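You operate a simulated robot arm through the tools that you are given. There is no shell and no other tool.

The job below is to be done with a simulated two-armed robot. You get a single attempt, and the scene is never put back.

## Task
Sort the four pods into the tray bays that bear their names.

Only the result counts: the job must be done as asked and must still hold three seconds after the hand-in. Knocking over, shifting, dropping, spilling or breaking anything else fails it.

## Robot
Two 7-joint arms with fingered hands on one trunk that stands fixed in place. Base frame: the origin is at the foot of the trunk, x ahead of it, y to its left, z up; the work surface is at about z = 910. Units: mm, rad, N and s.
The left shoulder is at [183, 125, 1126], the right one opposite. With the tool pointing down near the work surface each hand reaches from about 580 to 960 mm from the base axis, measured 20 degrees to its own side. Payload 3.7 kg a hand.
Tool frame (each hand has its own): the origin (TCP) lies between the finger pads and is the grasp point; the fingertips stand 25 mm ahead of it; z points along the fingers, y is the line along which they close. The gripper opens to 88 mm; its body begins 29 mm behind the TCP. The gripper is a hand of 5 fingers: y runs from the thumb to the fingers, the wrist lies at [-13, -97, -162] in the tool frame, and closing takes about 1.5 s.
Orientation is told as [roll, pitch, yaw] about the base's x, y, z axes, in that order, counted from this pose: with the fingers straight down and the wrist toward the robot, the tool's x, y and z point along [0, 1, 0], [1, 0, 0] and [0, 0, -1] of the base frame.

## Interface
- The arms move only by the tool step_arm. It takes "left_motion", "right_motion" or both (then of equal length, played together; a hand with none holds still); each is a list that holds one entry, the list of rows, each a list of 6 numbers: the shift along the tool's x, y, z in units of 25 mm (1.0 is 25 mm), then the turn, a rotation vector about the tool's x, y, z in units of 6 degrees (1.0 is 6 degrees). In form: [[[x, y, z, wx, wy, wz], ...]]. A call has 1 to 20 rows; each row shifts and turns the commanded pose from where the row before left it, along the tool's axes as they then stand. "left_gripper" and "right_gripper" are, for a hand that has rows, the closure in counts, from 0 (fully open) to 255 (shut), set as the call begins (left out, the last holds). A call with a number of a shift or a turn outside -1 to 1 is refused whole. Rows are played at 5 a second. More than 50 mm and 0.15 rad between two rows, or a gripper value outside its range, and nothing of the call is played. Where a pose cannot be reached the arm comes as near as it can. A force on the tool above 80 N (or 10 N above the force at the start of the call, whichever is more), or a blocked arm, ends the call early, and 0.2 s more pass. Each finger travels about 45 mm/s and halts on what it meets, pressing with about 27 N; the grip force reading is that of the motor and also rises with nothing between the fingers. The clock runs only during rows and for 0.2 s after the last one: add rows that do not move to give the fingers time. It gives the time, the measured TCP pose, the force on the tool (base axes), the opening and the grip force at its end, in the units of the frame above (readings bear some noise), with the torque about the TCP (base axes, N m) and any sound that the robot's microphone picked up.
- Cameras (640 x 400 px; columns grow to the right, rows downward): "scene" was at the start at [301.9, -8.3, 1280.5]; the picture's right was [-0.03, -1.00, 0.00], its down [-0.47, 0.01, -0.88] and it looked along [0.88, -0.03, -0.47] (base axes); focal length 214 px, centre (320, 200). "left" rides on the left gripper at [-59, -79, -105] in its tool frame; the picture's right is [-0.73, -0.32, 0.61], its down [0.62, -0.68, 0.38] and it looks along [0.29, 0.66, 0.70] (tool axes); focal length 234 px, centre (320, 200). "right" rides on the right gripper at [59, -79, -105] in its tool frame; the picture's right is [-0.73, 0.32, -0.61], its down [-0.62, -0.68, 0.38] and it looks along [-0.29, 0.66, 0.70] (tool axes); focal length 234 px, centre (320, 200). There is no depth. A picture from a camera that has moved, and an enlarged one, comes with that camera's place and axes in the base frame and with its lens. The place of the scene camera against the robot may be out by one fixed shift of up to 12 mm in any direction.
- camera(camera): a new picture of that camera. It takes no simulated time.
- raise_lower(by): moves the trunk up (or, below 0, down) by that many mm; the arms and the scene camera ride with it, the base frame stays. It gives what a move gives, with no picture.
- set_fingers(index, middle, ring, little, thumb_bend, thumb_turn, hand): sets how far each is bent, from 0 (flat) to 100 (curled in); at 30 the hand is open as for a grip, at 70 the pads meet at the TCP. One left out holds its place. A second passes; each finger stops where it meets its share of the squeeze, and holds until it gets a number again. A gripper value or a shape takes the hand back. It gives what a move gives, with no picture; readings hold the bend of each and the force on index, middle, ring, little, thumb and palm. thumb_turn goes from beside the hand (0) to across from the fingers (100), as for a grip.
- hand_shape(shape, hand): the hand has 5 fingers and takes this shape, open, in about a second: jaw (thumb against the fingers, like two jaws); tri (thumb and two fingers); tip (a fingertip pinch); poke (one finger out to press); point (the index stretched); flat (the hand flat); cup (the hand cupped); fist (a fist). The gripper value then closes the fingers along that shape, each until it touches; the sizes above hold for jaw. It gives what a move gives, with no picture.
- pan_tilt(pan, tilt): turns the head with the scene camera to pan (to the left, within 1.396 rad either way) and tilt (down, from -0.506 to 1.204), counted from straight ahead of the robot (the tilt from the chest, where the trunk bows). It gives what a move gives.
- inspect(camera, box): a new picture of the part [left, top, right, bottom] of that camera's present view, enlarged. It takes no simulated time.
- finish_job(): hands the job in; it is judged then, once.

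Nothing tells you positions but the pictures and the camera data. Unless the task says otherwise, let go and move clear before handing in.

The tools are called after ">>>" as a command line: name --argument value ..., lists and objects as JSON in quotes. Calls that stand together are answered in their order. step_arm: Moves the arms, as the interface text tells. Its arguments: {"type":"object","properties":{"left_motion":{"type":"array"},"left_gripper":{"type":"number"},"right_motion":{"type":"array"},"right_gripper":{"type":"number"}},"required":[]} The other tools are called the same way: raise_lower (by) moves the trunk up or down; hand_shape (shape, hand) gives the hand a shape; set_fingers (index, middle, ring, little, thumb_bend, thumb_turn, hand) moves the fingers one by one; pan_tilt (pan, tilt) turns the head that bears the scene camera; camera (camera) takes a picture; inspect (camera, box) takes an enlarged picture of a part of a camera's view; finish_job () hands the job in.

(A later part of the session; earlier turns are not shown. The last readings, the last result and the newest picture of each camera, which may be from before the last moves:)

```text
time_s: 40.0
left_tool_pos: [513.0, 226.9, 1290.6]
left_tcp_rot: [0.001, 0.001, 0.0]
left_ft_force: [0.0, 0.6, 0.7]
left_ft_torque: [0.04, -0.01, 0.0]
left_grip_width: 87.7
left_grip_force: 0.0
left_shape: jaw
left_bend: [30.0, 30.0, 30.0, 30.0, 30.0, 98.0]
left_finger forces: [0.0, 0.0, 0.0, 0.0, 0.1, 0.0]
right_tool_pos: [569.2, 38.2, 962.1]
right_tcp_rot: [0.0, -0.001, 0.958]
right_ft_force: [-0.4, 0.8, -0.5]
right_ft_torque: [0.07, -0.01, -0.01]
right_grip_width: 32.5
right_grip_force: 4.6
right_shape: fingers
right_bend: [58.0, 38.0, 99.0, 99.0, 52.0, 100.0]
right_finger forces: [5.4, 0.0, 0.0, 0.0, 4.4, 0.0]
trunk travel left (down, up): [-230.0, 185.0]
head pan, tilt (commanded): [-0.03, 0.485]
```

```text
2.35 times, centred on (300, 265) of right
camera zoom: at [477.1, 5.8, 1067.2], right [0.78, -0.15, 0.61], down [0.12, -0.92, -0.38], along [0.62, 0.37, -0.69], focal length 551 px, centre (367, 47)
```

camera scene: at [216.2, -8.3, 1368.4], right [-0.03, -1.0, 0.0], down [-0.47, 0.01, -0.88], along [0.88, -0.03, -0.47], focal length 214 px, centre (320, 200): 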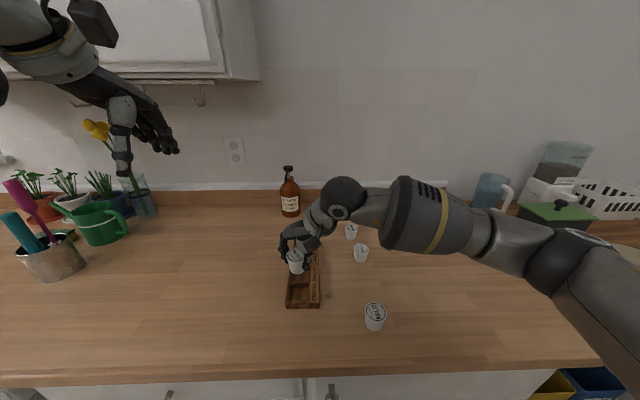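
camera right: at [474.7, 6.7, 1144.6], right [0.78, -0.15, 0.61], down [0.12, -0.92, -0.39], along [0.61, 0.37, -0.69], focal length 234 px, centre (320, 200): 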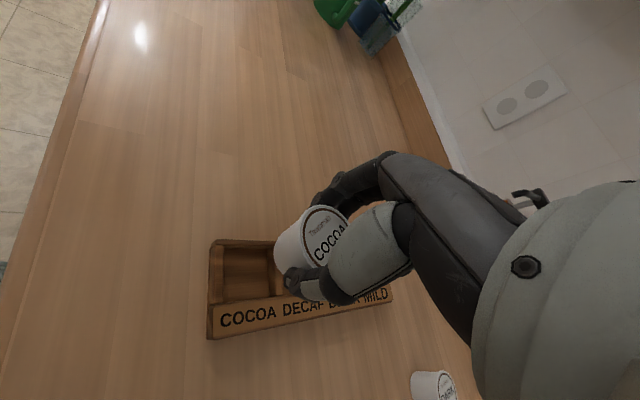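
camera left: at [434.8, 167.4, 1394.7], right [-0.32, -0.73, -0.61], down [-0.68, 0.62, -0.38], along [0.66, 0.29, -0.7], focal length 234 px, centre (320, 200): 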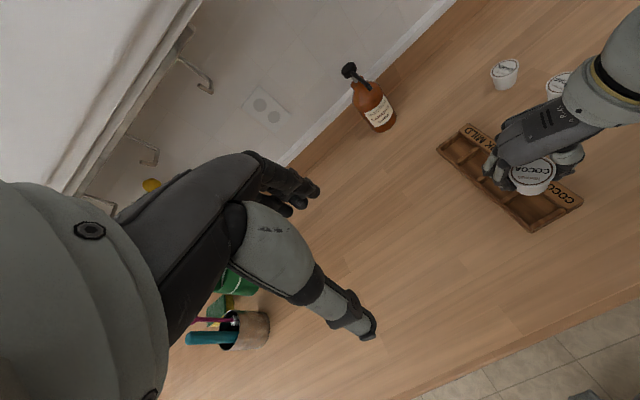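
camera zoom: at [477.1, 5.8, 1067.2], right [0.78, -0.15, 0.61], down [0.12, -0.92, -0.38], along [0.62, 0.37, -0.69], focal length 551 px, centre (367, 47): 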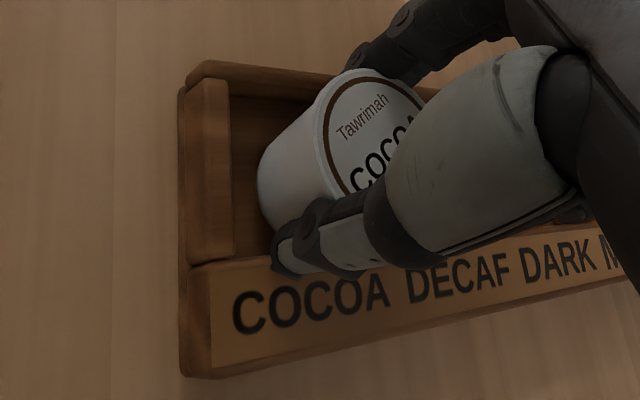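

The grip has loosened but still touches lightly, and the pod leans a little. I'll open the index and thumb further so it can settle in the bay.

>>> set_fingers --hand "right" --index 40 --thumb_bend 38

>>> inspect --camera "scene" --box '[260, 240, 340, 320]'

>>> inspect --camera "left" --box '[500, 150, 600, 235]'

>>> inspect --camera "right" --box '[190, 180, 410, 350]'

```text
time_s: 41.0
left_tool_pos: [513.4, 227.2, 1290.5]
left_tcp_rot: [-0.001, -0.001, 0.002]
left_ft_force: [-0.7, 0.0, 0.3]
left_ft_torque: [-0.03, 0.01, 0.03]
left_grip_width: 87.5
left_grip_force: 0.0
left_shape: jaw
left_bend: [30.0, 30.0, 30.0, 30.0, 30.0, 98.0]
left_finger forces: [0.0, 0.0, 0.1, 0.1, 0.1, 0.0]
right_tool_pos: [569.4, 36.8, 961.1]
right_tcp_rot: [0.0, -0.001, 0.957]
right_ft_force: [0.3, 0.2, 0.3]
right_ft_torque: [-0.01, 0.03, -0.01]
right_grip_width: 65.0
right_grip_force: 0.0
right_shape: fingers
right_bend: [40.0, 38.0, 99.0, 99.0, 38.0, 100.0]
right_finger forces: [0.0, 0.1, 0.1, 0.0, 0.0, 0.0]
trunk travel left (down, up): [-230.0, 185.0]
head pan, tilt (commanded): [-0.03, 0.485]
```

```text
5.00 times, centred on (300, 280) of scene
camera zoom: at [216.2, -8.3, 1368.4], right [-0.03, -1.0, 0.0], down [-0.47, 0.01, -0.88], along [0.88, -0.03, -0.47], focal length 1072 px, centre (420, -200)
```

zoom: 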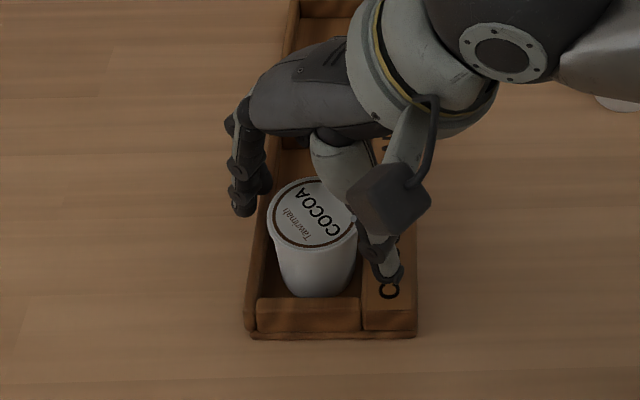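

```text
4.71 times, centred on (550, 192) of left
camera zoom: at [434.8, 167.4, 1394.6], right [-0.32, -0.73, -0.61], down [-0.68, 0.62, -0.38], along [0.66, 0.29, -0.7], focal length 1102 px, centre (-762, 235)
```

zoom: 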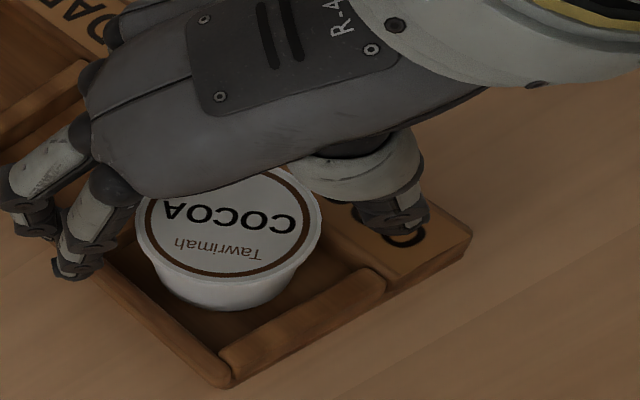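

```text
2.35 times, centred on (300, 265) of right
camera zoom: at [477.1, 5.6, 1067.3], right [0.78, -0.15, 0.61], down [0.12, -0.92, -0.38], along [0.62, 0.37, -0.69], focal length 551 px, centre (367, 47)
```

zoom: 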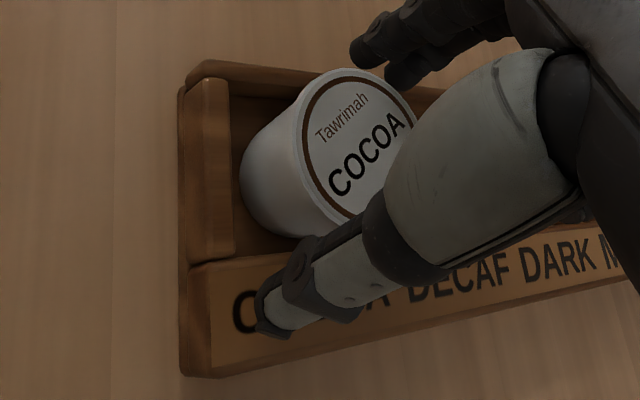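

The COCOA pod has settled upright in its bay. I'll rise straight up, then check the tray with the hand out of the way.

>>> step_arm --right_motion '[[[0, 0, -0.4, 0, 0, 0], [0, 0, -0.8, 0, 0, 0], [0, 0, -0.9, 0, 0, 0], [0, 0, -0.9, 0, 0, 0], [0, 0, -0.9, 0, 0, 0], [0, 0, 0, 0, 0, 1], [0, 0, 0, 0, 0, 1], [0, 0, 0, 0, 0, 1], [0, 0, 0, 0, 0, 1], [0, 0, 0, 0, 0, 1], [0, 0, 0, 0, 0, 1], [0, 0, 0, 0, 0, 0]]]'

>>> hand_shape --hand "right" --shape "tri"

```text
time_s: 43.6
left_tool_pos: [513.5, 225.7, 1289.6]
left_tcp_rot: [-0.001, 0.0, -0.001]
left_ft_force: [-0.1, 0.4, 0.0]
left_ft_torque: [-0.05, -0.02, -0.04]
left_grip_width: 87.7
left_grip_force: 0.1
left_shape: jaw
left_bend: [30.0, 30.0, 30.0, 30.0, 30.0, 98.0]
left_finger forces: [0.1, 0.1, 0.0, 0.1, 0.0, 0.0]
right_tool_pos: [568.3, 36.3, 1060.0]
right_tcp_rot: [0.0, -0.002, 0.329]
right_ft_force: [-0.2, -0.2, 0.4]
right_ft_torque: [0.0, -0.03, -0.02]
right_grip_width: 65.2
right_grip_force: 0.1
right_shape: fingers
right_bend: [40.0, 38.0, 99.0, 99.0, 38.0, 100.0]
right_finger forces: [0.0, 0.0, 0.1, 0.0, 0.1, 0.0]
trunk travel left (down, up): [-230.0, 185.0]
head pan, tilt (commanded): [-0.03, 0.485]
```

```text
time_s: 44.5
left_tool_pos: [512.8, 227.1, 1289.6]
left_tcp_rot: [0.0, -0.001, 0.0]
left_ft_force: [0.4, 0.5, 0.7]
left_ft_torque: [0.03, -0.02, -0.03]
left_grip_width: 87.8
left_grip_force: 0.0
left_shape: jaw
left_bend: [30.0, 30.0, 30.0, 30.0, 30.0, 98.0]
left_finger forces: [0.0, 0.1, 0.0, 0.0, 0.0, 0.0]
right_tool_pos: [568.3, 37.1, 1059.5]
right_tcp_rot: [0.002, -0.002, 0.329]
right_ft_force: [-0.4, -0.5, -0.2]
right_ft_torque: [0.01, 0.0, 0.0]
right_grip_width: 87.9
right_grip_force: 0.1
right_shape: tri
right_bend: [30.0, 30.0, 99.0, 99.0, 30.0, 98.0]
right_finger forces: [0.0, 0.0, 0.0, 0.0, 0.0, 0.0]
trunk travel left (down, up): [-230.0, 185.0]
head pan, tilt (commanded): [-0.03, 0.485]
```

>>> step_arm --right_motion '[[[-0.907, 0.263, 0.178, 0, 0, 0], [-0.907, 0.263, 0.178, 0, 0, 0], [-0.907, 0.263, 0.178, 0, 0, 0], [-0.907, 0.263, 0.178, 0, 0, 0], [-0.907, 0.263, 0.178, 0, 0, 0], [-0.907, 0.263, 0.178, 0, 0, 0], [-0.907, 0.263, 0.178, 0, 0, 0], [-0.907, 0.263, 0.178, 0, 0, 0], [-0.907, 0.263, 0.178, 0, 0, 0], [0, 0, 0, 0, 0, 0]]]'

>>> inspect --camera "left" --box '[430, 110, 610, 240]'

>>> inspect --camera "scene" --box '[260, 220, 360, 320]'

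>>> inspect --camera "right" --box '[180, 100, 500, 380]'

```text
time_s: 46.7
left_tool_pos: [514.4, 226.0, 1290.8]
left_tcp_rot: [-0.001, -0.001, 0.0]
left_ft_force: [0.3, -0.7, -0.4]
left_ft_torque: [-0.03, -0.01, -0.03]
left_grip_width: 87.6
left_grip_force: 0.1
left_shape: jaw
left_bend: [30.0, 30.0, 30.0, 30.0, 30.0, 98.0]
left_finger forces: [0.0, 0.0, 0.0, 0.1, 0.0, 0.0]
right_tool_pos: [690.5, -138.5, 1019.7]
right_tcp_rot: [0.001, -0.002, 0.33]
right_ft_force: [1.2, 0.2, 0.0]
right_ft_torque: [-0.01, 0.02, 0.0]
right_grip_width: 87.8
right_grip_force: 0.0
right_shape: tri
right_bend: [30.0, 30.0, 99.0, 99.0, 30.0, 98.0]
right_finger forces: [0.0, 0.1, 0.0, 0.0, 0.0, 0.0]
trunk travel left (down, up): [-230.0, 185.0]
head pan, tilt (commanded): [-0.03, 0.485]
```

```text
3.08 times, centred on (520, 175) of left
camera zoom: at [434.7, 167.5, 1394.7], right [-0.32, -0.73, -0.61], down [-0.68, 0.62, -0.38], along [0.66, 0.29, -0.7], focal length 720 px, centre (-295, 277)
```

zoom: 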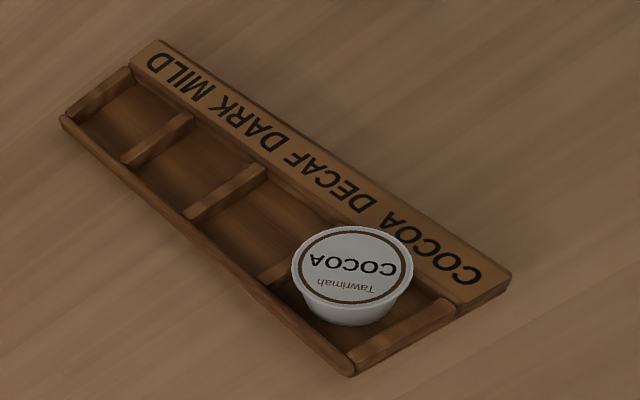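

```text
4.00 times, centred on (310, 270) of scene
camera zoom: at [216.1, -8.1, 1368.4], right [-0.03, -1.0, 0.0], down [-0.47, 0.01, -0.88], along [0.88, -0.03, -0.47], focal length 858 px, centre (360, -80)
```

zoom: 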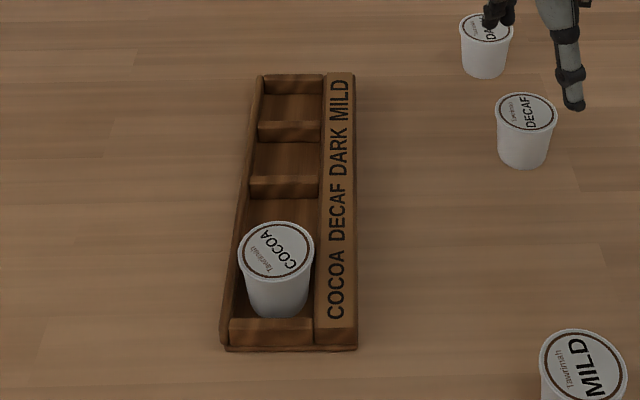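

```text
1.43 times, centred on (340, 240) of right
camera zoom: at [597.7, -108.6, 1123.7], right [0.54, -0.58, 0.61], down [-0.44, -0.81, -0.39], along [0.72, -0.06, -0.7], focal length 334 px, centre (291, 143)
```

zoom: 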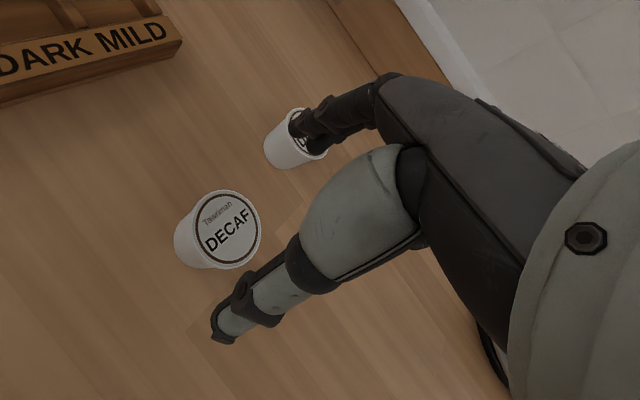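

COCOA sits properly in its bay and the tray is within about 2 mm of where it was. DECAF is right under the tool axis, and this time I'll grip higher (TCP about 5 mm above the lid) so the fingertips stay above the tray walls.

>>> step_arm --right_motion '[[[0, 0, 0.6, 0, 0, 0], [0, 0, 0.6, 0, 0, 0], [0, 0, 0.6, 0, 0, 0], [0, 0, 0.6, 0, 0, 0], [0, 0, 0, 0, 0, 0]]]'

>>> inspect --camera "right" --box '[220, 120, 440, 360]'

>>> inspect --camera "scene" --box '[320, 190, 420, 280]'

```text
time_s: 47.9
left_tool_pos: [513.7, 226.9, 1290.3]
left_tcp_rot: [-0.001, -0.001, 0.0]
left_ft_force: [-0.2, 0.2, 0.1]
left_ft_torque: [-0.02, 0.01, -0.02]
left_grip_width: 87.5
left_grip_force: 0.2
left_shape: jaw
left_bend: [30.0, 30.0, 30.0, 30.0, 30.0, 98.0]
left_finger forces: [0.0, 0.0, 0.1, 0.1, 0.1, 0.0]
right_tool_pos: [690.3, -139.4, 958.6]
right_tcp_rot: [0.004, -0.001, 0.329]
right_ft_force: [-0.1, -0.3, -0.3]
right_ft_torque: [-0.01, -0.02, -0.03]
right_grip_width: 87.7
right_grip_force: 0.1
right_shape: tri
right_bend: [30.0, 30.0, 99.0, 99.0, 30.0, 98.0]
right_finger forces: [0.1, 0.0, 0.0, 0.0, 0.0, 0.1]
trunk travel left (down, up): [-230.0, 185.0]
head pan, tilt (commanded): [-0.03, 0.485]
```

```text
1.67 times, centred on (330, 240) of right
camera zoom: at [598.0, -110.0, 1063.0], right [0.54, -0.58, 0.61], down [-0.44, -0.81, -0.39], along [0.72, -0.06, -0.7], focal length 390 px, centre (303, 133)
```

zoom: 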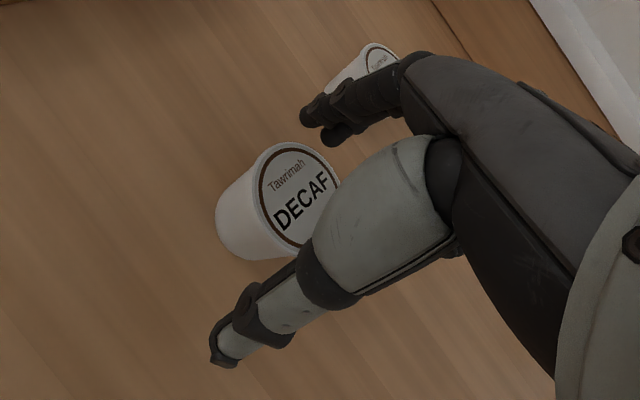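

```text
4.44 times, centred on (370, 235) of scene
camera zoom: at [216.0, -8.3, 1368.4], right [-0.03, -1.0, 0.0], down [-0.47, 0.01, -0.88], along [0.88, -0.03, -0.47], focal length 953 px, centre (98, 44)
```

zoom: 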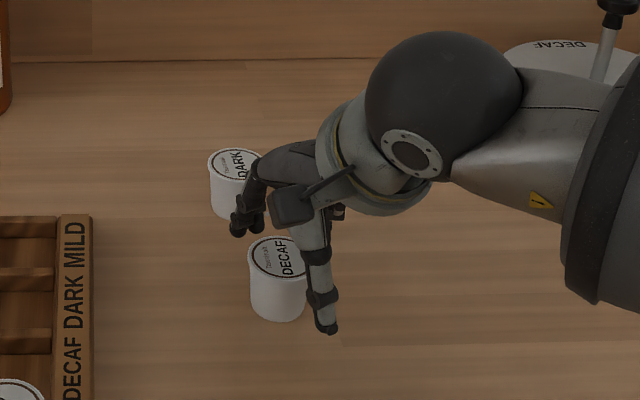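

>>> step_arm --right_motion '[[[0.14, 0, 0, 0, 0, 0], [0, 0, 0, 0, 0, 0]]]'

>>> step_arm --right_motion '[[[0, 0, 0, 0, 0, 0], [0, 0, 0, 0, 0, 0], [0, 0, 0, 0, 0, 0], [0, 0, 0, 0, 0, 0], [0, 0, 0, 0, 0, 0], [0, 0, 0, 0, 0, 0], [0, 0, 0, 0, 0, 0]]]' --right_gripper 150

>>> inspect --camera "right" --box '[220, 120, 440, 360]'

>>> inspect --camera "scene" --box '[320, 190, 420, 280]'

>>> inspect --camera "left" --box '[510, 20, 610, 120]'

```text
time_s: 48.5
left_tool_pos: [513.8, 226.4, 1290.9]
left_tcp_rot: [0.0, 0.0, 0.002]
left_ft_force: [-0.2, -0.5, 0.3]
left_ft_torque: [-0.05, 0.0, 0.03]
left_grip_width: 87.4
left_grip_force: 0.0
left_shape: jaw
left_bend: [30.0, 30.0, 30.0, 30.0, 30.0, 98.0]
left_finger forces: [0.0, 0.0, 0.0, 0.1, 0.0, 0.1]
right_tool_pos: [690.1, -135.2, 958.8]
right_tcp_rot: [0.002, -0.002, 0.331]
right_ft_force: [-0.3, 0.4, 1.1]
right_ft_torque: [0.03, -0.01, 0.0]
right_grip_width: 87.6
right_grip_force: 0.1
right_shape: tri
right_bend: [30.0, 30.0, 99.0, 99.0, 30.0, 98.0]
right_finger forces: [0.0, 0.1, 0.0, 0.0, 0.1, 0.1]
trunk travel left (down, up): [-230.0, 185.0]
head pan, tilt (commanded): [-0.03, 0.485]
```

```text
time_s: 50.1
left_tool_pos: [512.9, 225.7, 1290.1]
left_tcp_rot: [0.0, 0.001, 0.0]
left_ft_force: [0.6, 0.6, 0.8]
left_ft_torque: [-0.01, 0.02, -0.01]
left_grip_width: 87.6
left_grip_force: 0.1
left_shape: jaw
left_bend: [30.0, 30.0, 30.0, 30.0, 30.0, 98.0]
left_finger forces: [0.0, 0.0, 0.0, 0.1, 0.1, 0.1]
right_tool_pos: [690.7, -135.7, 958.3]
right_tcp_rot: [0.002, -0.003, 0.329]
right_ft_force: [0.5, 0.6, -0.5]
right_ft_torque: [-0.01, -0.03, -0.01]
right_grip_width: 33.6
right_grip_force: 26.9
right_shape: tri
right_bend: [74.0, 49.0, 100.0, 100.0, 73.0, 100.0]
right_finger forces: [11.8, 12.2, 0.1, 0.1, 24.2, 0.0]
trunk travel left (down, up): [-230.0, 185.0]
head pan, tilt (commanded): [-0.03, 0.485]
```

```text
1.67 times, centred on (330, 240) of right
camera zoom: at [597.2, -106.0, 1063.1], right [0.54, -0.58, 0.61], down [-0.44, -0.81, -0.38], along [0.72, -0.06, -0.7], focal length 390 px, centre (303, 133)
```

zoom: 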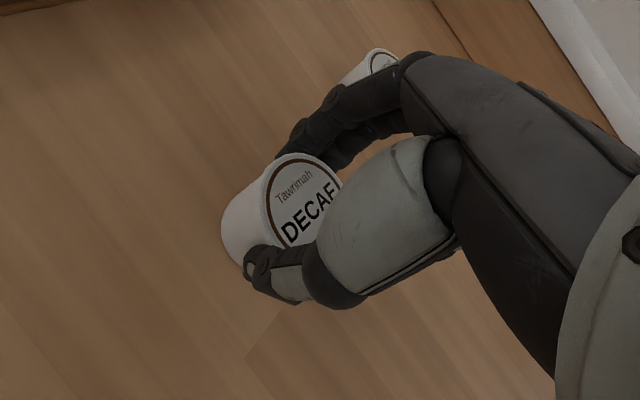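

```text
4.44 times, centred on (370, 235) of scene
camera zoom: at [216.2, -8.3, 1368.4], right [-0.03, -1.0, 0.0], down [-0.47, 0.01, -0.88], along [0.88, -0.03, -0.47], focal length 953 px, centre (98, 44)
```

zoom: 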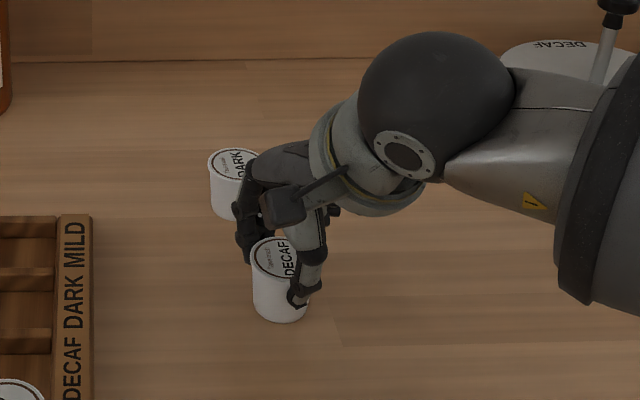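

```text
4.00 times, centred on (560, 70) of left
camera zoom: at [434.9, 167.4, 1394.6], right [-0.32, -0.73, -0.61], down [-0.68, 0.62, -0.38], along [0.66, 0.29, -0.7], focal length 937 px, centre (-640, 720)
```

zoom: 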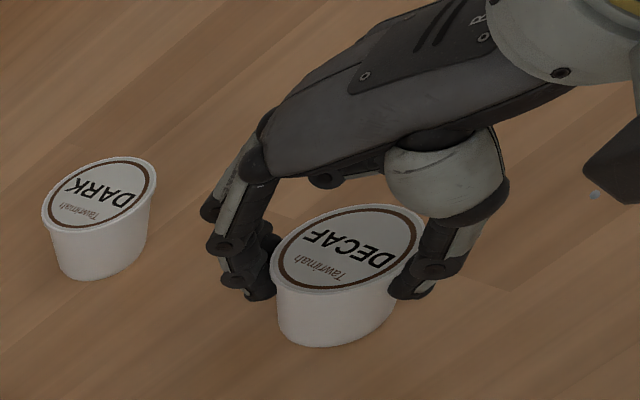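

The grip is even and the tips reach only about halfway down the pod. I'll lift, carry it over the DECAF bay, and turn to 55°.

>>> step_arm --right_motion '[[[0, 0, -0.7, 0, 0, 0], [0, 0, -0.9, 0, 0, 0], [0, 0, -0.9, 0, 0, 0], [0, 0, -0.9, 0, 0, 0], [0.934, -0.03, 0, 0, 0, 0], [0.934, -0.03, 0, 0, 0, 0], [0.934, -0.03, 0, 0, 0, 0], [0.934, -0.03, 0, 0, 0, 0], [0.934, -0.03, 0, 0, 0, 0], [0.934, -0.03, 0, 0, 0, 0], [0.934, -0.03, 0, 0, 0, 0], [0.934, -0.03, 0, 0, 0, 0], [0, 0, 0, 0, 0, -0.86], [0, 0, 0, 0, 0, -0.86], [0, 0, 0, 0, 0, -0.86], [0, 0, 0, 0, 0, -0.86], [0, 0, 0, 0, 0, -0.86], [0, 0, 0, 0, 0, -0.86], [0, 0, 0, 0, 0, -0.86], [0, 0, 0, 0, 0, 0]]]'

>>> inspect --camera "right" --box '[190, 180, 410, 350]'

>>> inspect --camera "left" --box '[430, 110, 610, 240]'

>>> inspect --camera "scene" --box '[260, 220, 360, 320]'

```text
time_s: 54.3
left_tool_pos: [513.5, 226.5, 1290.1]
left_tcp_rot: [0.001, 0.0, 0.0]
left_ft_force: [0.7, 0.2, -1.0]
left_ft_torque: [0.0, 0.01, -0.01]
left_grip_width: 87.7
left_grip_force: 0.0
left_shape: jaw
left_bend: [30.0, 30.0, 30.0, 30.0, 30.0, 98.0]
left_finger forces: [0.0, 0.0, 0.1, 0.0, 0.1, 0.0]
right_tool_pos: [624.0, 40.3, 1044.3]
right_tcp_rot: [-0.001, -0.001, 0.962]
right_ft_force: [0.4, -0.6, 0.1]
right_ft_torque: [0.0, -0.02, 0.04]
right_grip_width: 33.7
right_grip_force: 26.9
right_shape: tri
right_bend: [74.0, 49.0, 100.0, 100.0, 73.0, 100.0]
right_finger forces: [11.8, 12.3, 0.0, 0.0, 24.2, 0.1]
trunk travel left (down, up): [-230.0, 185.0]
head pan, tilt (commanded): [-0.03, 0.485]
```

```text
2.35 times, centred on (300, 265) of right
camera zoom: at [531.5, 8.7, 1148.8], right [0.78, -0.15, 0.61], down [0.12, -0.91, -0.38], along [0.61, 0.37, -0.69], focal length 551 px, centre (367, 47)
```

zoom: 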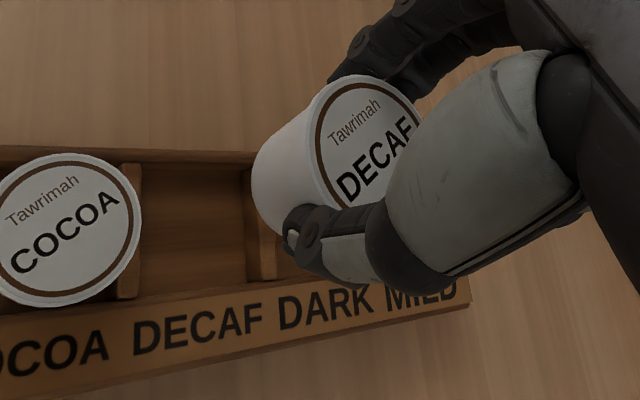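

```text
3.08 times, centred on (520, 175) of left
camera zoom: at [434.8, 167.4, 1394.7], right [-0.32, -0.73, -0.61], down [-0.68, 0.62, -0.38], along [0.66, 0.29, -0.7], focal length 720 px, centre (-295, 277)
```

zoom: 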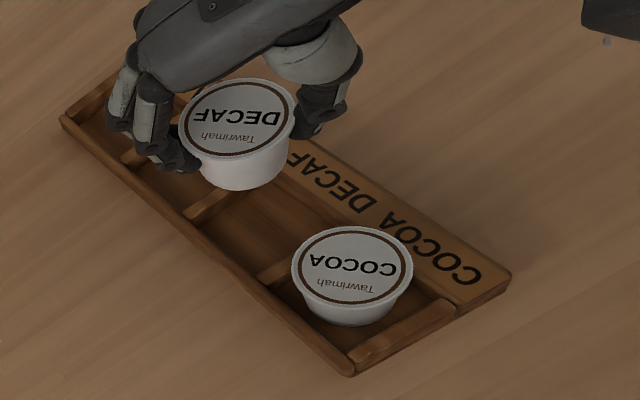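

```text
4.00 times, centred on (310, 270) of scene
camera zoom: at [216.2, -8.3, 1368.4], right [-0.03, -1.0, 0.0], down [-0.47, 0.01, -0.88], along [0.88, -0.03, -0.47], focal length 858 px, centre (360, -80)
```

zoom: 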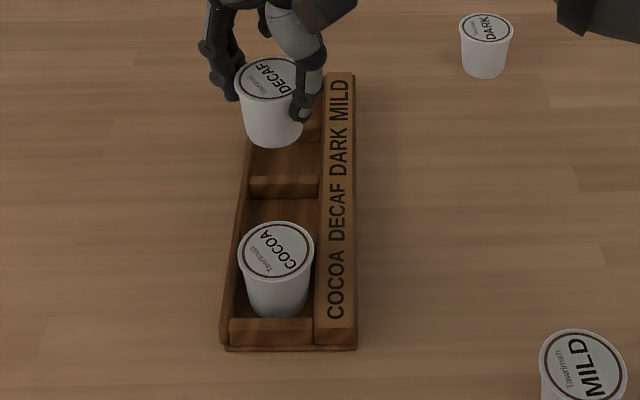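

The pod is held about 2.5 mm off the DECAF bay centre. I'll correct for that and descend to just above the walls.

>>> step_arm --right_motion '[[[0.017, -0.063, 0.6, 0, 0, 0], [0.017, -0.063, 0.6, 0, 0, 0], [0, 0, 0.6, 0, 0, 0], [0, 0, 0.6, 0, 0, 0], [0, 0, 0, 0, 0, 0]]]'

>>> inspect --camera "right" --box '[190, 180, 410, 350]'

>>> inspect --camera "left" --box '[430, 110, 610, 240]'

>>> inspect --camera "scene" --box '[260, 220, 360, 320]'

```text
time_s: 55.5
left_tool_pos: [513.9, 225.1, 1289.2]
left_tcp_rot: [-0.001, 0.001, 0.0]
left_ft_force: [0.5, 0.5, -0.7]
left_ft_torque: [0.03, -0.02, -0.03]
left_grip_width: 87.8
left_grip_force: 0.0
left_shape: jaw
left_bend: [30.0, 30.0, 30.0, 30.0, 30.0, 98.0]
left_finger forces: [0.0, 0.1, 0.0, 0.1, 0.0, 0.0]
right_tool_pos: [620.9, 39.0, 985.1]
right_tcp_rot: [0.001, -0.001, 0.96]
right_ft_force: [0.7, -0.1, -0.7]
right_ft_torque: [-0.01, -0.01, 0.0]
right_grip_width: 33.5
right_grip_force: 26.6
right_shape: tri
right_bend: [74.0, 49.0, 100.0, 100.0, 73.0, 100.0]
right_finger forces: [11.8, 12.4, 0.1, 0.0, 24.1, 0.0]
trunk travel left (down, up): [-230.0, 185.0]
head pan, tilt (commanded): [-0.03, 0.485]
```

```text
2.35 times, centred on (300, 265) of right
camera zoom: at [528.0, 7.8, 1089.5], right [0.78, -0.15, 0.61], down [0.12, -0.92, -0.38], along [0.62, 0.37, -0.69], focal length 551 px, centre (367, 47)
```

zoom: 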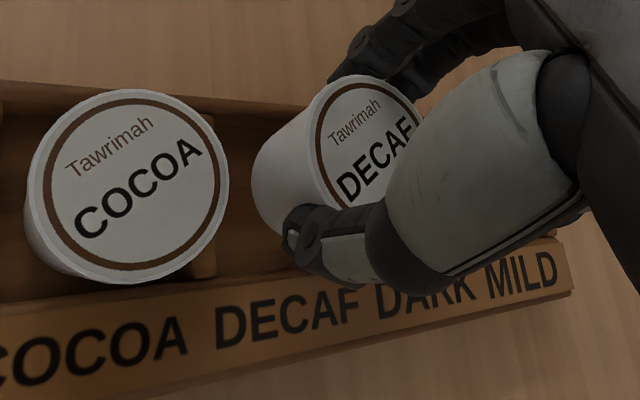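

```text
3.08 times, centred on (520, 175) of left
camera zoom: at [434.7, 167.4, 1394.7], right [-0.32, -0.73, -0.61], down [-0.68, 0.62, -0.38], along [0.66, 0.29, -0.7], focal length 720 px, centre (-295, 277)
```

zoom: 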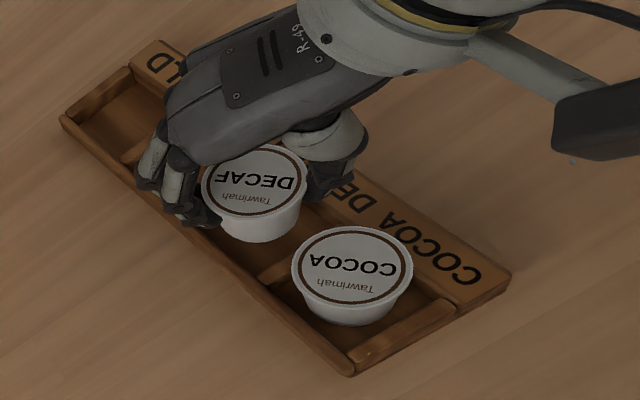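

```text
4.00 times, centred on (310, 270) of scene
camera zoom: at [216.1, -8.3, 1368.4], right [-0.03, -1.0, 0.0], down [-0.47, 0.01, -0.88], along [0.88, -0.03, -0.47], focal length 858 px, centre (360, -80)
```

zoom: 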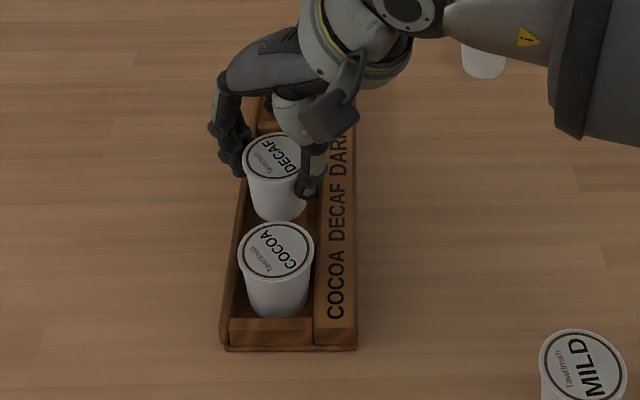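

>>> step_arm --right_motion '[[[-0.02, -0.03, 0.2, 0, 0, 0], [0, 0, 0.2, 0, 0, 0], [0, 0, 0.2, 0, 0, 0], [0, 0, 0.1, 0, 0, 0], [0, 0, 0, 0, 0, 0]]]'

>>> inspect --camera "right" --box '[190, 180, 410, 350]'

>>> inspect --camera "left" --box '[460, 130, 580, 220]'

>>> inspect --camera "scene" --box '[270, 230, 340, 300]'

```text
time_s: 56.7
left_tool_pos: [512.9, 225.3, 1289.8]
left_tcp_rot: [0.0, -0.001, -0.001]
left_ft_force: [-2.0, -0.1, 0.4]
left_ft_torque: [-0.04, 0.01, -0.01]
left_grip_width: 87.9
left_grip_force: 0.1
left_shape: jaw
left_bend: [30.0, 30.0, 30.0, 30.0, 30.0, 98.0]
left_finger forces: [0.1, 0.0, 0.0, 0.1, 0.0, 0.0]
right_tool_pos: [620.0, 37.2, 966.8]
right_tcp_rot: [0.0, -0.002, 0.961]
right_ft_force: [0.5, 0.3, -0.3]
right_ft_torque: [0.02, -0.02, 0.03]
right_grip_width: 33.4
right_grip_force: 27.3
right_shape: tri
right_bend: [74.0, 49.0, 100.0, 100.0, 73.0, 100.0]
right_finger forces: [11.8, 12.4, 0.1, 0.0, 24.1, 0.0]
trunk travel left (down, up): [-230.0, 185.0]
head pan, tilt (commanded): [-0.03, 0.485]
```

```text
2.35 times, centred on (300, 265) of right
camera zoom: at [527.5, 6.3, 1071.2], right [0.78, -0.15, 0.61], down [0.12, -0.92, -0.38], along [0.61, 0.37, -0.69], focal length 551 px, centre (367, 47)
```

zoom: 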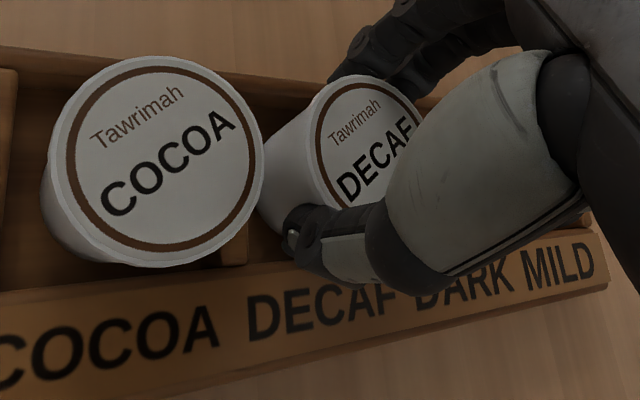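

```text
4.44 times, centred on (520, 175) of left
camera zoom: at [434.8, 167.4, 1394.7], right [-0.32, -0.73, -0.61], down [-0.68, 0.62, -0.38], along [0.66, 0.29, -0.7], focal length 1041 px, centre (-569, 311)
```

zoom: 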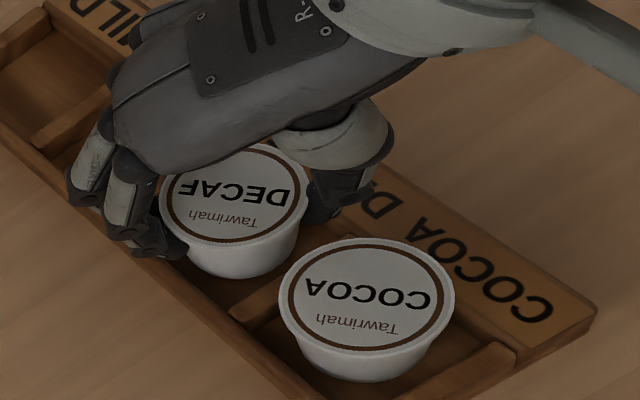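

```text
5.71 times, centred on (305, 265) of scene
camera zoom: at [216.2, -8.3, 1368.4], right [-0.03, -1.0, 0.0], down [-0.47, 0.01, -0.88], along [0.88, -0.03, -0.47], focal length 1226 px, centre (406, -171)
```

zoom: 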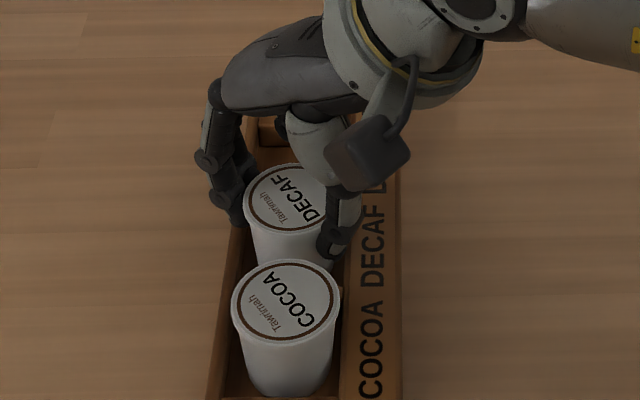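

>>> step_arm --right_motion '[[[0, 0, 0.06, 0, 0, 0], [0, 0, 0, 0, 0, 0]]]'

```text
time_s: 57.3
left_tool_pos: [514.7, 225.7, 1291.3]
left_tcp_rot: [0.0, -0.001, 0.001]
left_ft_force: [-0.3, 0.5, -0.2]
left_ft_torque: [-0.03, -0.02, 0.01]
left_grip_width: 87.9
left_grip_force: 0.0
left_shape: jaw
left_bend: [30.0, 30.0, 30.0, 30.0, 30.0, 98.0]
left_finger forces: [0.1, 0.1, 0.0, 0.0, 0.0, 0.0]
right_tool_pos: [619.6, 38.6, 965.2]
right_tcp_rot: [-0.001, -0.002, 0.958]
right_ft_force: [0.4, -0.4, -1.0]
right_ft_torque: [0.02, 0.0, -0.01]
right_grip_width: 33.8
right_grip_force: 26.9
right_shape: tri
right_bend: [74.0, 49.0, 100.0, 100.0, 73.0, 100.0]
right_finger forces: [11.7, 12.4, 0.0, 0.1, 24.1, 0.0]
trunk travel left (down, up): [-230.0, 185.0]
head pan, tilt (commanded): [-0.03, 0.485]
```

>>> step_arm --right_motion '[[[0, 0, 0.05, 0, 0, 0], [0, 0, 0.04, 0, 0, 0]]]'

```text
time_s: 57.9
left_tool_pos: [512.1, 225.7, 1289.1]
left_tcp_rot: [0.001, 0.0, 0.001]
left_ft_force: [-0.4, -0.2, 0.9]
left_ft_torque: [0.02, 0.01, 0.0]
left_grip_width: 87.9
left_grip_force: 0.1
left_shape: jaw
left_bend: [30.0, 30.0, 30.0, 30.0, 30.0, 98.0]
left_finger forces: [0.0, 0.0, 0.1, 0.0, 0.0, 0.0]
right_tool_pos: [620.7, 37.6, 963.7]
right_tcp_rot: [0.0, -0.002, 0.959]
right_ft_force: [0.9, -0.3, 1.1]
right_ft_torque: [0.04, -0.02, 0.01]
right_grip_width: 33.6
right_grip_force: 26.9
right_shape: tri
right_bend: [74.0, 49.0, 100.0, 100.0, 73.0, 100.0]
right_finger forces: [11.7, 12.3, 0.0, 0.0, 24.3, 0.0]
trunk travel left (down, up): [-230.0, 185.0]
head pan, tilt (commanded): [-0.03, 0.485]
```

>>> step_arm --right_motion '[[[0, 0, 0.05, 0, 0, 0], [0, 0, 0, 0, 0, 0]]]'

>>> inspect --camera "scene" --box '[270, 230, 340, 300]'

>>> inspect --camera "left" --box '[460, 130, 580, 220]'

```text
time_s: 58.5
left_tool_pos: [512.5, 226.2, 1291.1]
left_tcp_rot: [0.001, -0.001, 0.0]
left_ft_force: [-0.5, -0.3, 0.5]
left_ft_torque: [0.01, 0.0, -0.02]
left_grip_width: 87.8
left_grip_force: 0.0
left_shape: jaw
left_bend: [30.0, 30.0, 30.0, 30.0, 30.0, 98.0]
left_finger forces: [0.1, 0.0, 0.0, 0.0, 0.0, 0.0]
right_tool_pos: [621.4, 37.3, 963.0]
right_tcp_rot: [0.0, -0.003, 0.961]
right_ft_force: [0.0, -0.2, 6.0]
right_ft_torque: [0.0, 0.0, 0.01]
right_grip_width: 33.5
right_grip_force: 26.3
right_shape: tri
right_bend: [74.0, 49.0, 100.0, 100.0, 73.0, 100.0]
right_finger forces: [11.8, 12.4, 0.0, 0.0, 24.8, 0.1]
trunk travel left (down, up): [-230.0, 185.0]
head pan, tilt (commanded): [-0.03, 0.485]
```

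```text
5.71 times, centred on (305, 265) of scene
camera zoom: at [215.4, -8.4, 1368.6], right [-0.03, -1.0, 0.0], down [-0.47, 0.01, -0.88], along [0.88, -0.03, -0.47], focal length 1226 px, centre (406, -171)
```

zoom: 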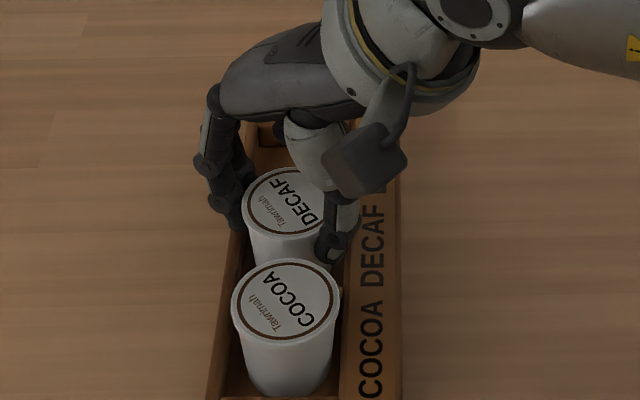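

```text
4.44 times, centred on (520, 175) of left
camera zoom: at [434.0, 167.2, 1395.1], right [-0.32, -0.73, -0.61], down [-0.68, 0.62, -0.38], along [0.66, 0.29, -0.7], focal length 1041 px, centre (-569, 311)
```

zoom: 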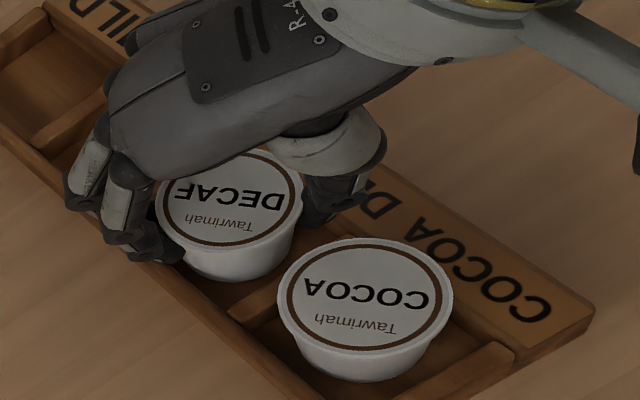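

A clean 6 N upward with no side load means the pod rests on the floor. I'll open now.

>>> step_arm --right_motion '[[[0, 0, 0, 0, 0, 0], [0, 0, 0, 0, 0, 0], [0, 0, 0, 0, 0, 0], [0, 0, 0, 0, 0, 0], [0, 0, 0, 0, 0, 0]]]' --right_gripper 35

>>> inspect --camera "scene" --box '[270, 230, 340, 300]'

>>> inspect --camera "left" --box '[460, 130, 580, 220]'

>>> inspect --camera "right" --box '[190, 180, 410, 350]'

```text
time_s: 59.7
left_tool_pos: [513.7, 225.4, 1291.4]
left_tcp_rot: [0.0, -0.001, 0.0]
left_ft_force: [0.7, 0.1, 0.9]
left_ft_torque: [0.01, 0.01, 0.01]
left_grip_width: 87.6
left_grip_force: 0.1
left_shape: jaw
left_bend: [30.0, 30.0, 30.0, 30.0, 30.0, 98.0]
left_finger forces: [0.0, 0.0, 0.0, 0.1, 0.1, 0.0]
right_tool_pos: [621.6, 38.2, 961.9]
right_tcp_rot: [-0.001, -0.002, 0.958]
right_ft_force: [-0.3, 0.5, -0.3]
right_ft_torque: [-0.02, 0.02, 0.0]
right_grip_width: 76.0
right_grip_force: 0.0
right_shape: tri
right_bend: [27.0, 33.0, 99.0, 99.0, 42.0, 99.0]
right_finger forces: [0.0, 0.1, 0.1, 0.0, 0.1, 0.0]
trunk travel left (down, up): [-230.0, 185.0]
head pan, tilt (commanded): [-0.03, 0.485]
```

```text
5.71 times, centred on (305, 265) of scene
camera zoom: at [216.2, -8.3, 1368.4], right [-0.03, -1.0, 0.0], down [-0.47, 0.01, -0.88], along [0.88, -0.03, -0.47], focal length 1226 px, centre (406, -171)
```

zoom: 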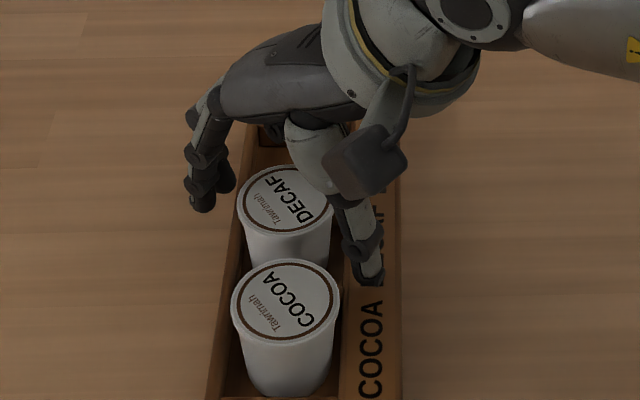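

```text
4.44 times, centred on (520, 175) of left
camera zoom: at [434.8, 167.4, 1394.7], right [-0.32, -0.73, -0.61], down [-0.68, 0.62, -0.38], along [0.66, 0.29, -0.7], focal length 1041 px, centre (-569, 311)
```

zoom: 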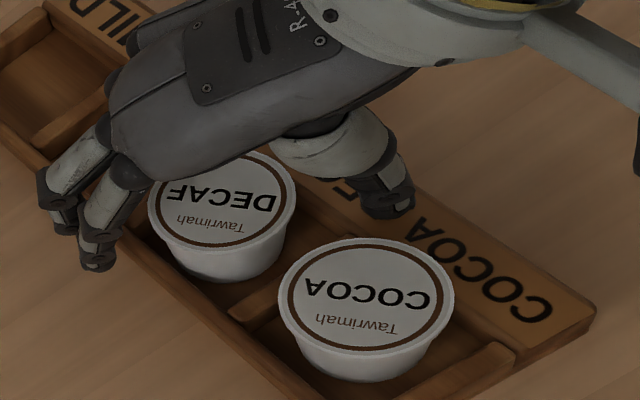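

```text
2.35 times, centred on (300, 265) of right
camera zoom: at [528.5, 7.1, 1066.3], right [0.78, -0.15, 0.61], down [0.12, -0.92, -0.38], along [0.61, 0.37, -0.69], focal length 551 px, centre (367, 47)
```

zoom: 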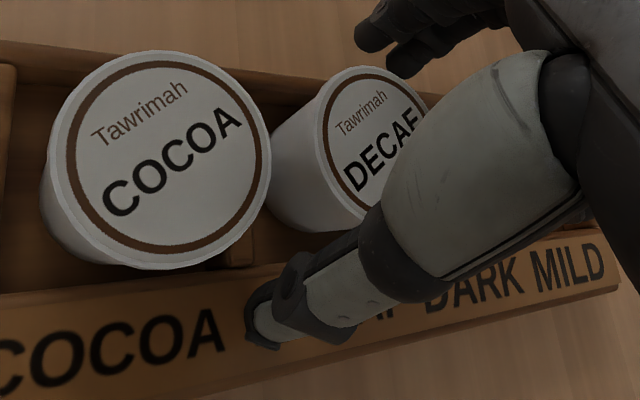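

DECAF is standing in its bay. I'll rise, turn the hand, and go to DARK.

>>> step_arm --right_motion '[[[0, 0, -0.4, 0, 0, 0], [0, 0, -0.8, 0, 0, 0], [0, 0, -0.9, 0, 0, 0], [0, 0, -0.9, 0, 0, 0], [0, 0, -0.6, 0, 0, 0], [0, 0, 0, 0, 0, 0.9], [0, 0, 0, 0, 0, 0.9], [0, 0, 0, 0, 0, 0.9], [0, 0, 0, 0, 0, 0.9], [0, 0, 0, 0, 0, 0.9], [0, 0, 0, 0, 0, 0.9], [0, 0, 0, 0, 0, 0.9], [0, 0, 0, 0, 0, 0]]]' --right_gripper 0

```text
time_s: 62.5
left_tool_pos: [512.9, 226.1, 1290.8]
left_tcp_rot: [0.0, -0.001, 0.0]
left_ft_force: [0.4, 0.3, 0.0]
left_ft_torque: [0.0, 0.01, -0.01]
left_grip_width: 87.6
left_grip_force: 0.0
left_shape: jaw
left_bend: [30.0, 30.0, 30.0, 30.0, 30.0, 98.0]
left_finger forces: [0.1, 0.0, 0.0, 0.1, 0.0, 0.1]
right_tool_pos: [620.4, 38.7, 1051.2]
right_tcp_rot: [0.003, 0.0, 0.3]
right_ft_force: [-0.3, -0.8, 0.1]
right_ft_torque: [-0.02, 0.03, 0.03]
right_grip_width: 87.4
right_grip_force: 0.2
right_shape: tri
right_bend: [30.0, 30.0, 99.0, 99.0, 30.0, 98.0]
right_finger forces: [0.1, 0.0, 0.1, 0.0, 0.0, 0.0]
trunk travel left (down, up): [-230.0, 185.0]
head pan, tilt (commanded): [-0.03, 0.485]
```

>>> step_arm --right_motion '[[[-0.842, 0.481, 0.124, 0, 0, 0], [-0.842, 0.481, 0.124, 0, 0, 0], [-0.842, 0.481, 0.124, 0, 0, 0], [-0.842, 0.481, 0.124, 0, 0, 0], [-0.842, 0.481, 0.124, 0, 0, 0], [-0.842, 0.481, 0.124, 0, 0, 0], [-0.842, 0.481, 0.124, 0, 0, 0], [-0.842, 0.481, 0.124, 0, 0, 0], [-0.842, 0.481, 0.124, 0, 0, 0], [-0.842, 0.481, 0.124, 0, 0, 0], [0, 0, 0, 0, 0, 0]]]'

>>> inspect --camera "right" --box '[180, 100, 500, 380]'

>>> inspect --camera "left" --box '[430, 50, 630, 240]'

>>> inspect --camera "scene" --box '[260, 200, 400, 320]'

```text
time_s: 64.9
left_tool_pos: [512.8, 225.8, 1291.0]
left_tcp_rot: [0.0, -0.001, 0.001]
left_ft_force: [-0.2, 0.2, 0.6]
left_ft_torque: [-0.01, 0.02, -0.02]
left_grip_width: 87.8
left_grip_force: 0.0
left_shape: jaw
left_bend: [30.0, 30.0, 30.0, 30.0, 30.0, 98.0]
left_finger forces: [0.1, 0.1, 0.0, 0.1, 0.1, 0.0]
right_tool_pos: [798.2, -129.4, 1021.6]
right_tcp_rot: [0.001, -0.002, 0.3]
right_ft_force: [0.4, -0.7, -0.7]
right_ft_torque: [-0.01, 0.01, 0.03]
right_grip_width: 87.5
right_grip_force: 0.0
right_shape: tri
right_bend: [30.0, 30.0, 99.0, 99.0, 30.0, 98.0]
right_finger forces: [0.0, 0.1, 0.0, 0.0, 0.0, 0.0]
trunk travel left (down, up): [-230.0, 185.0]
head pan, tilt (commanded): [-0.03, 0.485]
```

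```text
1.43 times, centred on (340, 240) of right
camera zoom: at [706.4, -96.6, 1126.8], right [0.52, -0.6, 0.61], down [-0.47, -0.8, -0.39], along [0.71, -0.08, -0.7], focal length 334 px, centre (291, 143)
```

zoom: 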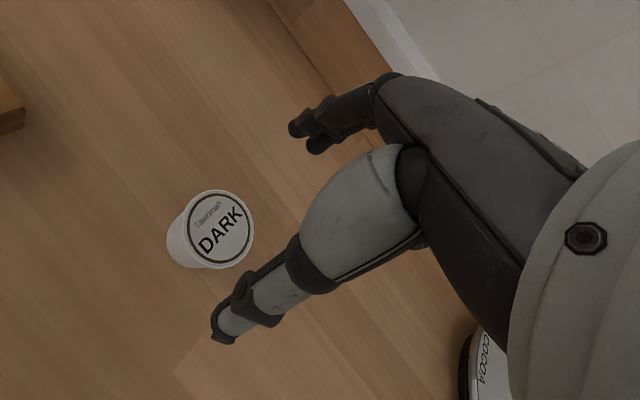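

```text
2.11 times, centred on (530, 145) of left
camera zoom: at [434.6, 167.3, 1394.8], right [-0.32, -0.73, -0.61], down [-0.68, 0.62, -0.38], along [0.66, 0.29, -0.7], focal length 493 px, centre (-122, 316)
```

zoom: 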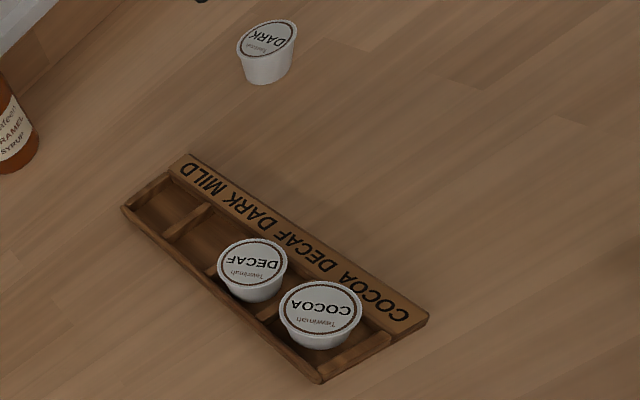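

```text
3.33 times, centred on (330, 260) of scene
camera zoom: at [215.9, -8.4, 1368.4], right [-0.03, -1.0, 0.0], down [-0.47, 0.01, -0.88], along [0.88, -0.03, -0.47], focal length 715 px, centre (287, 0)
```

zoom: 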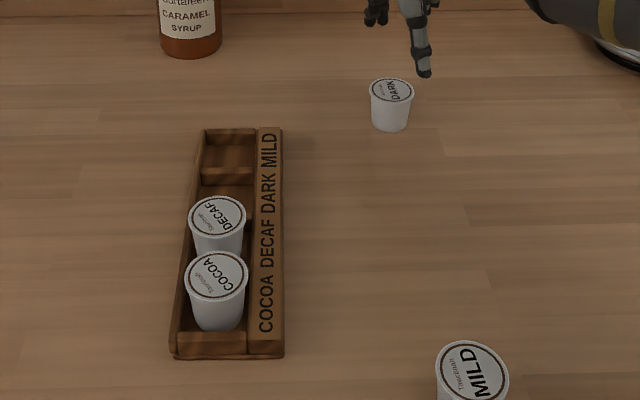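

>>> step_arm --right_motion '[[[0.05, -0.015, 0.63, 0, 0, 0], [0.05, -0.015, 0.63, 0, 0, 0], [0, 0, 0.63, 0, 0, 0], [0, 0, 0.63, 0, 0, 0], [0, 0, 0, 0, 0, 0]]]'

>>> inspect --camera "right" --box '[220, 120, 440, 360]'

>>> inspect --camera "left" --box '[470, 20, 600, 120]'

```text
time_s: 66.1
left_tool_pos: [513.8, 225.8, 1291.3]
left_tcp_rot: [0.0, 0.0, 0.0]
left_ft_force: [0.1, -0.1, 0.7]
left_ft_torque: [-0.01, 0.01, -0.01]
left_grip_width: 87.6
left_grip_force: 0.2
left_shape: jaw
left_bend: [30.0, 30.0, 30.0, 30.0, 30.0, 98.0]
left_finger forces: [0.1, 0.1, 0.0, 0.0, 0.1, 0.0]
right_tool_pos: [795.9, -126.4, 958.0]
right_tcp_rot: [-0.001, -0.001, 0.3]
right_ft_force: [-0.2, 0.1, 0.4]
right_ft_torque: [-0.01, -0.01, 0.02]
right_grip_width: 87.7
right_grip_force: 0.0
right_shape: tri
right_bend: [30.0, 30.0, 99.0, 99.0, 30.0, 98.0]
right_finger forces: [0.1, 0.0, 0.1, 0.1, 0.0, 0.0]
trunk travel left (down, up): [-230.0, 185.0]
head pan, tilt (commanded): [-0.03, 0.485]
```

```text
1.67 times, centred on (330, 240) of right
camera zoom: at [704.8, -94.4, 1061.7], right [0.52, -0.6, 0.61], down [-0.47, -0.8, -0.38], along [0.71, -0.08, -0.7], focal length 390 px, centre (303, 133)
```

zoom: 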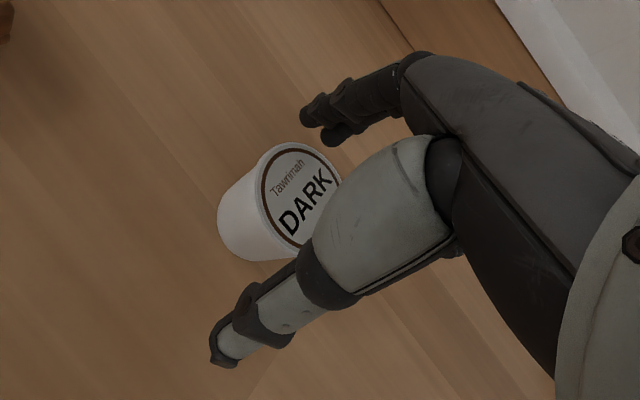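

```text
4.00 times, centred on (535, 70) of left
camera zoom: at [434.6, 167.4, 1394.8], right [-0.32, -0.73, -0.61], down [-0.68, 0.62, -0.38], along [0.66, 0.29, -0.7], focal length 937 px, centre (-540, 720)
```

zoom: 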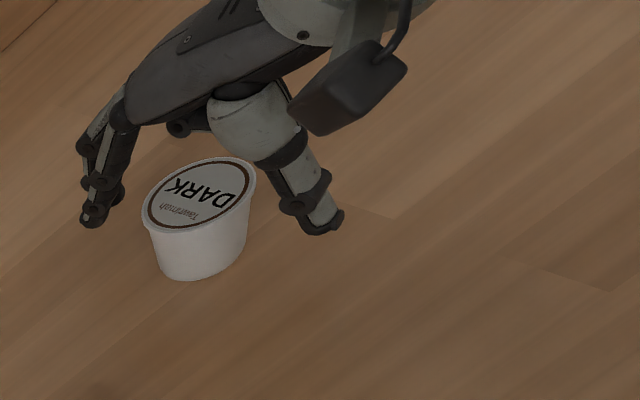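

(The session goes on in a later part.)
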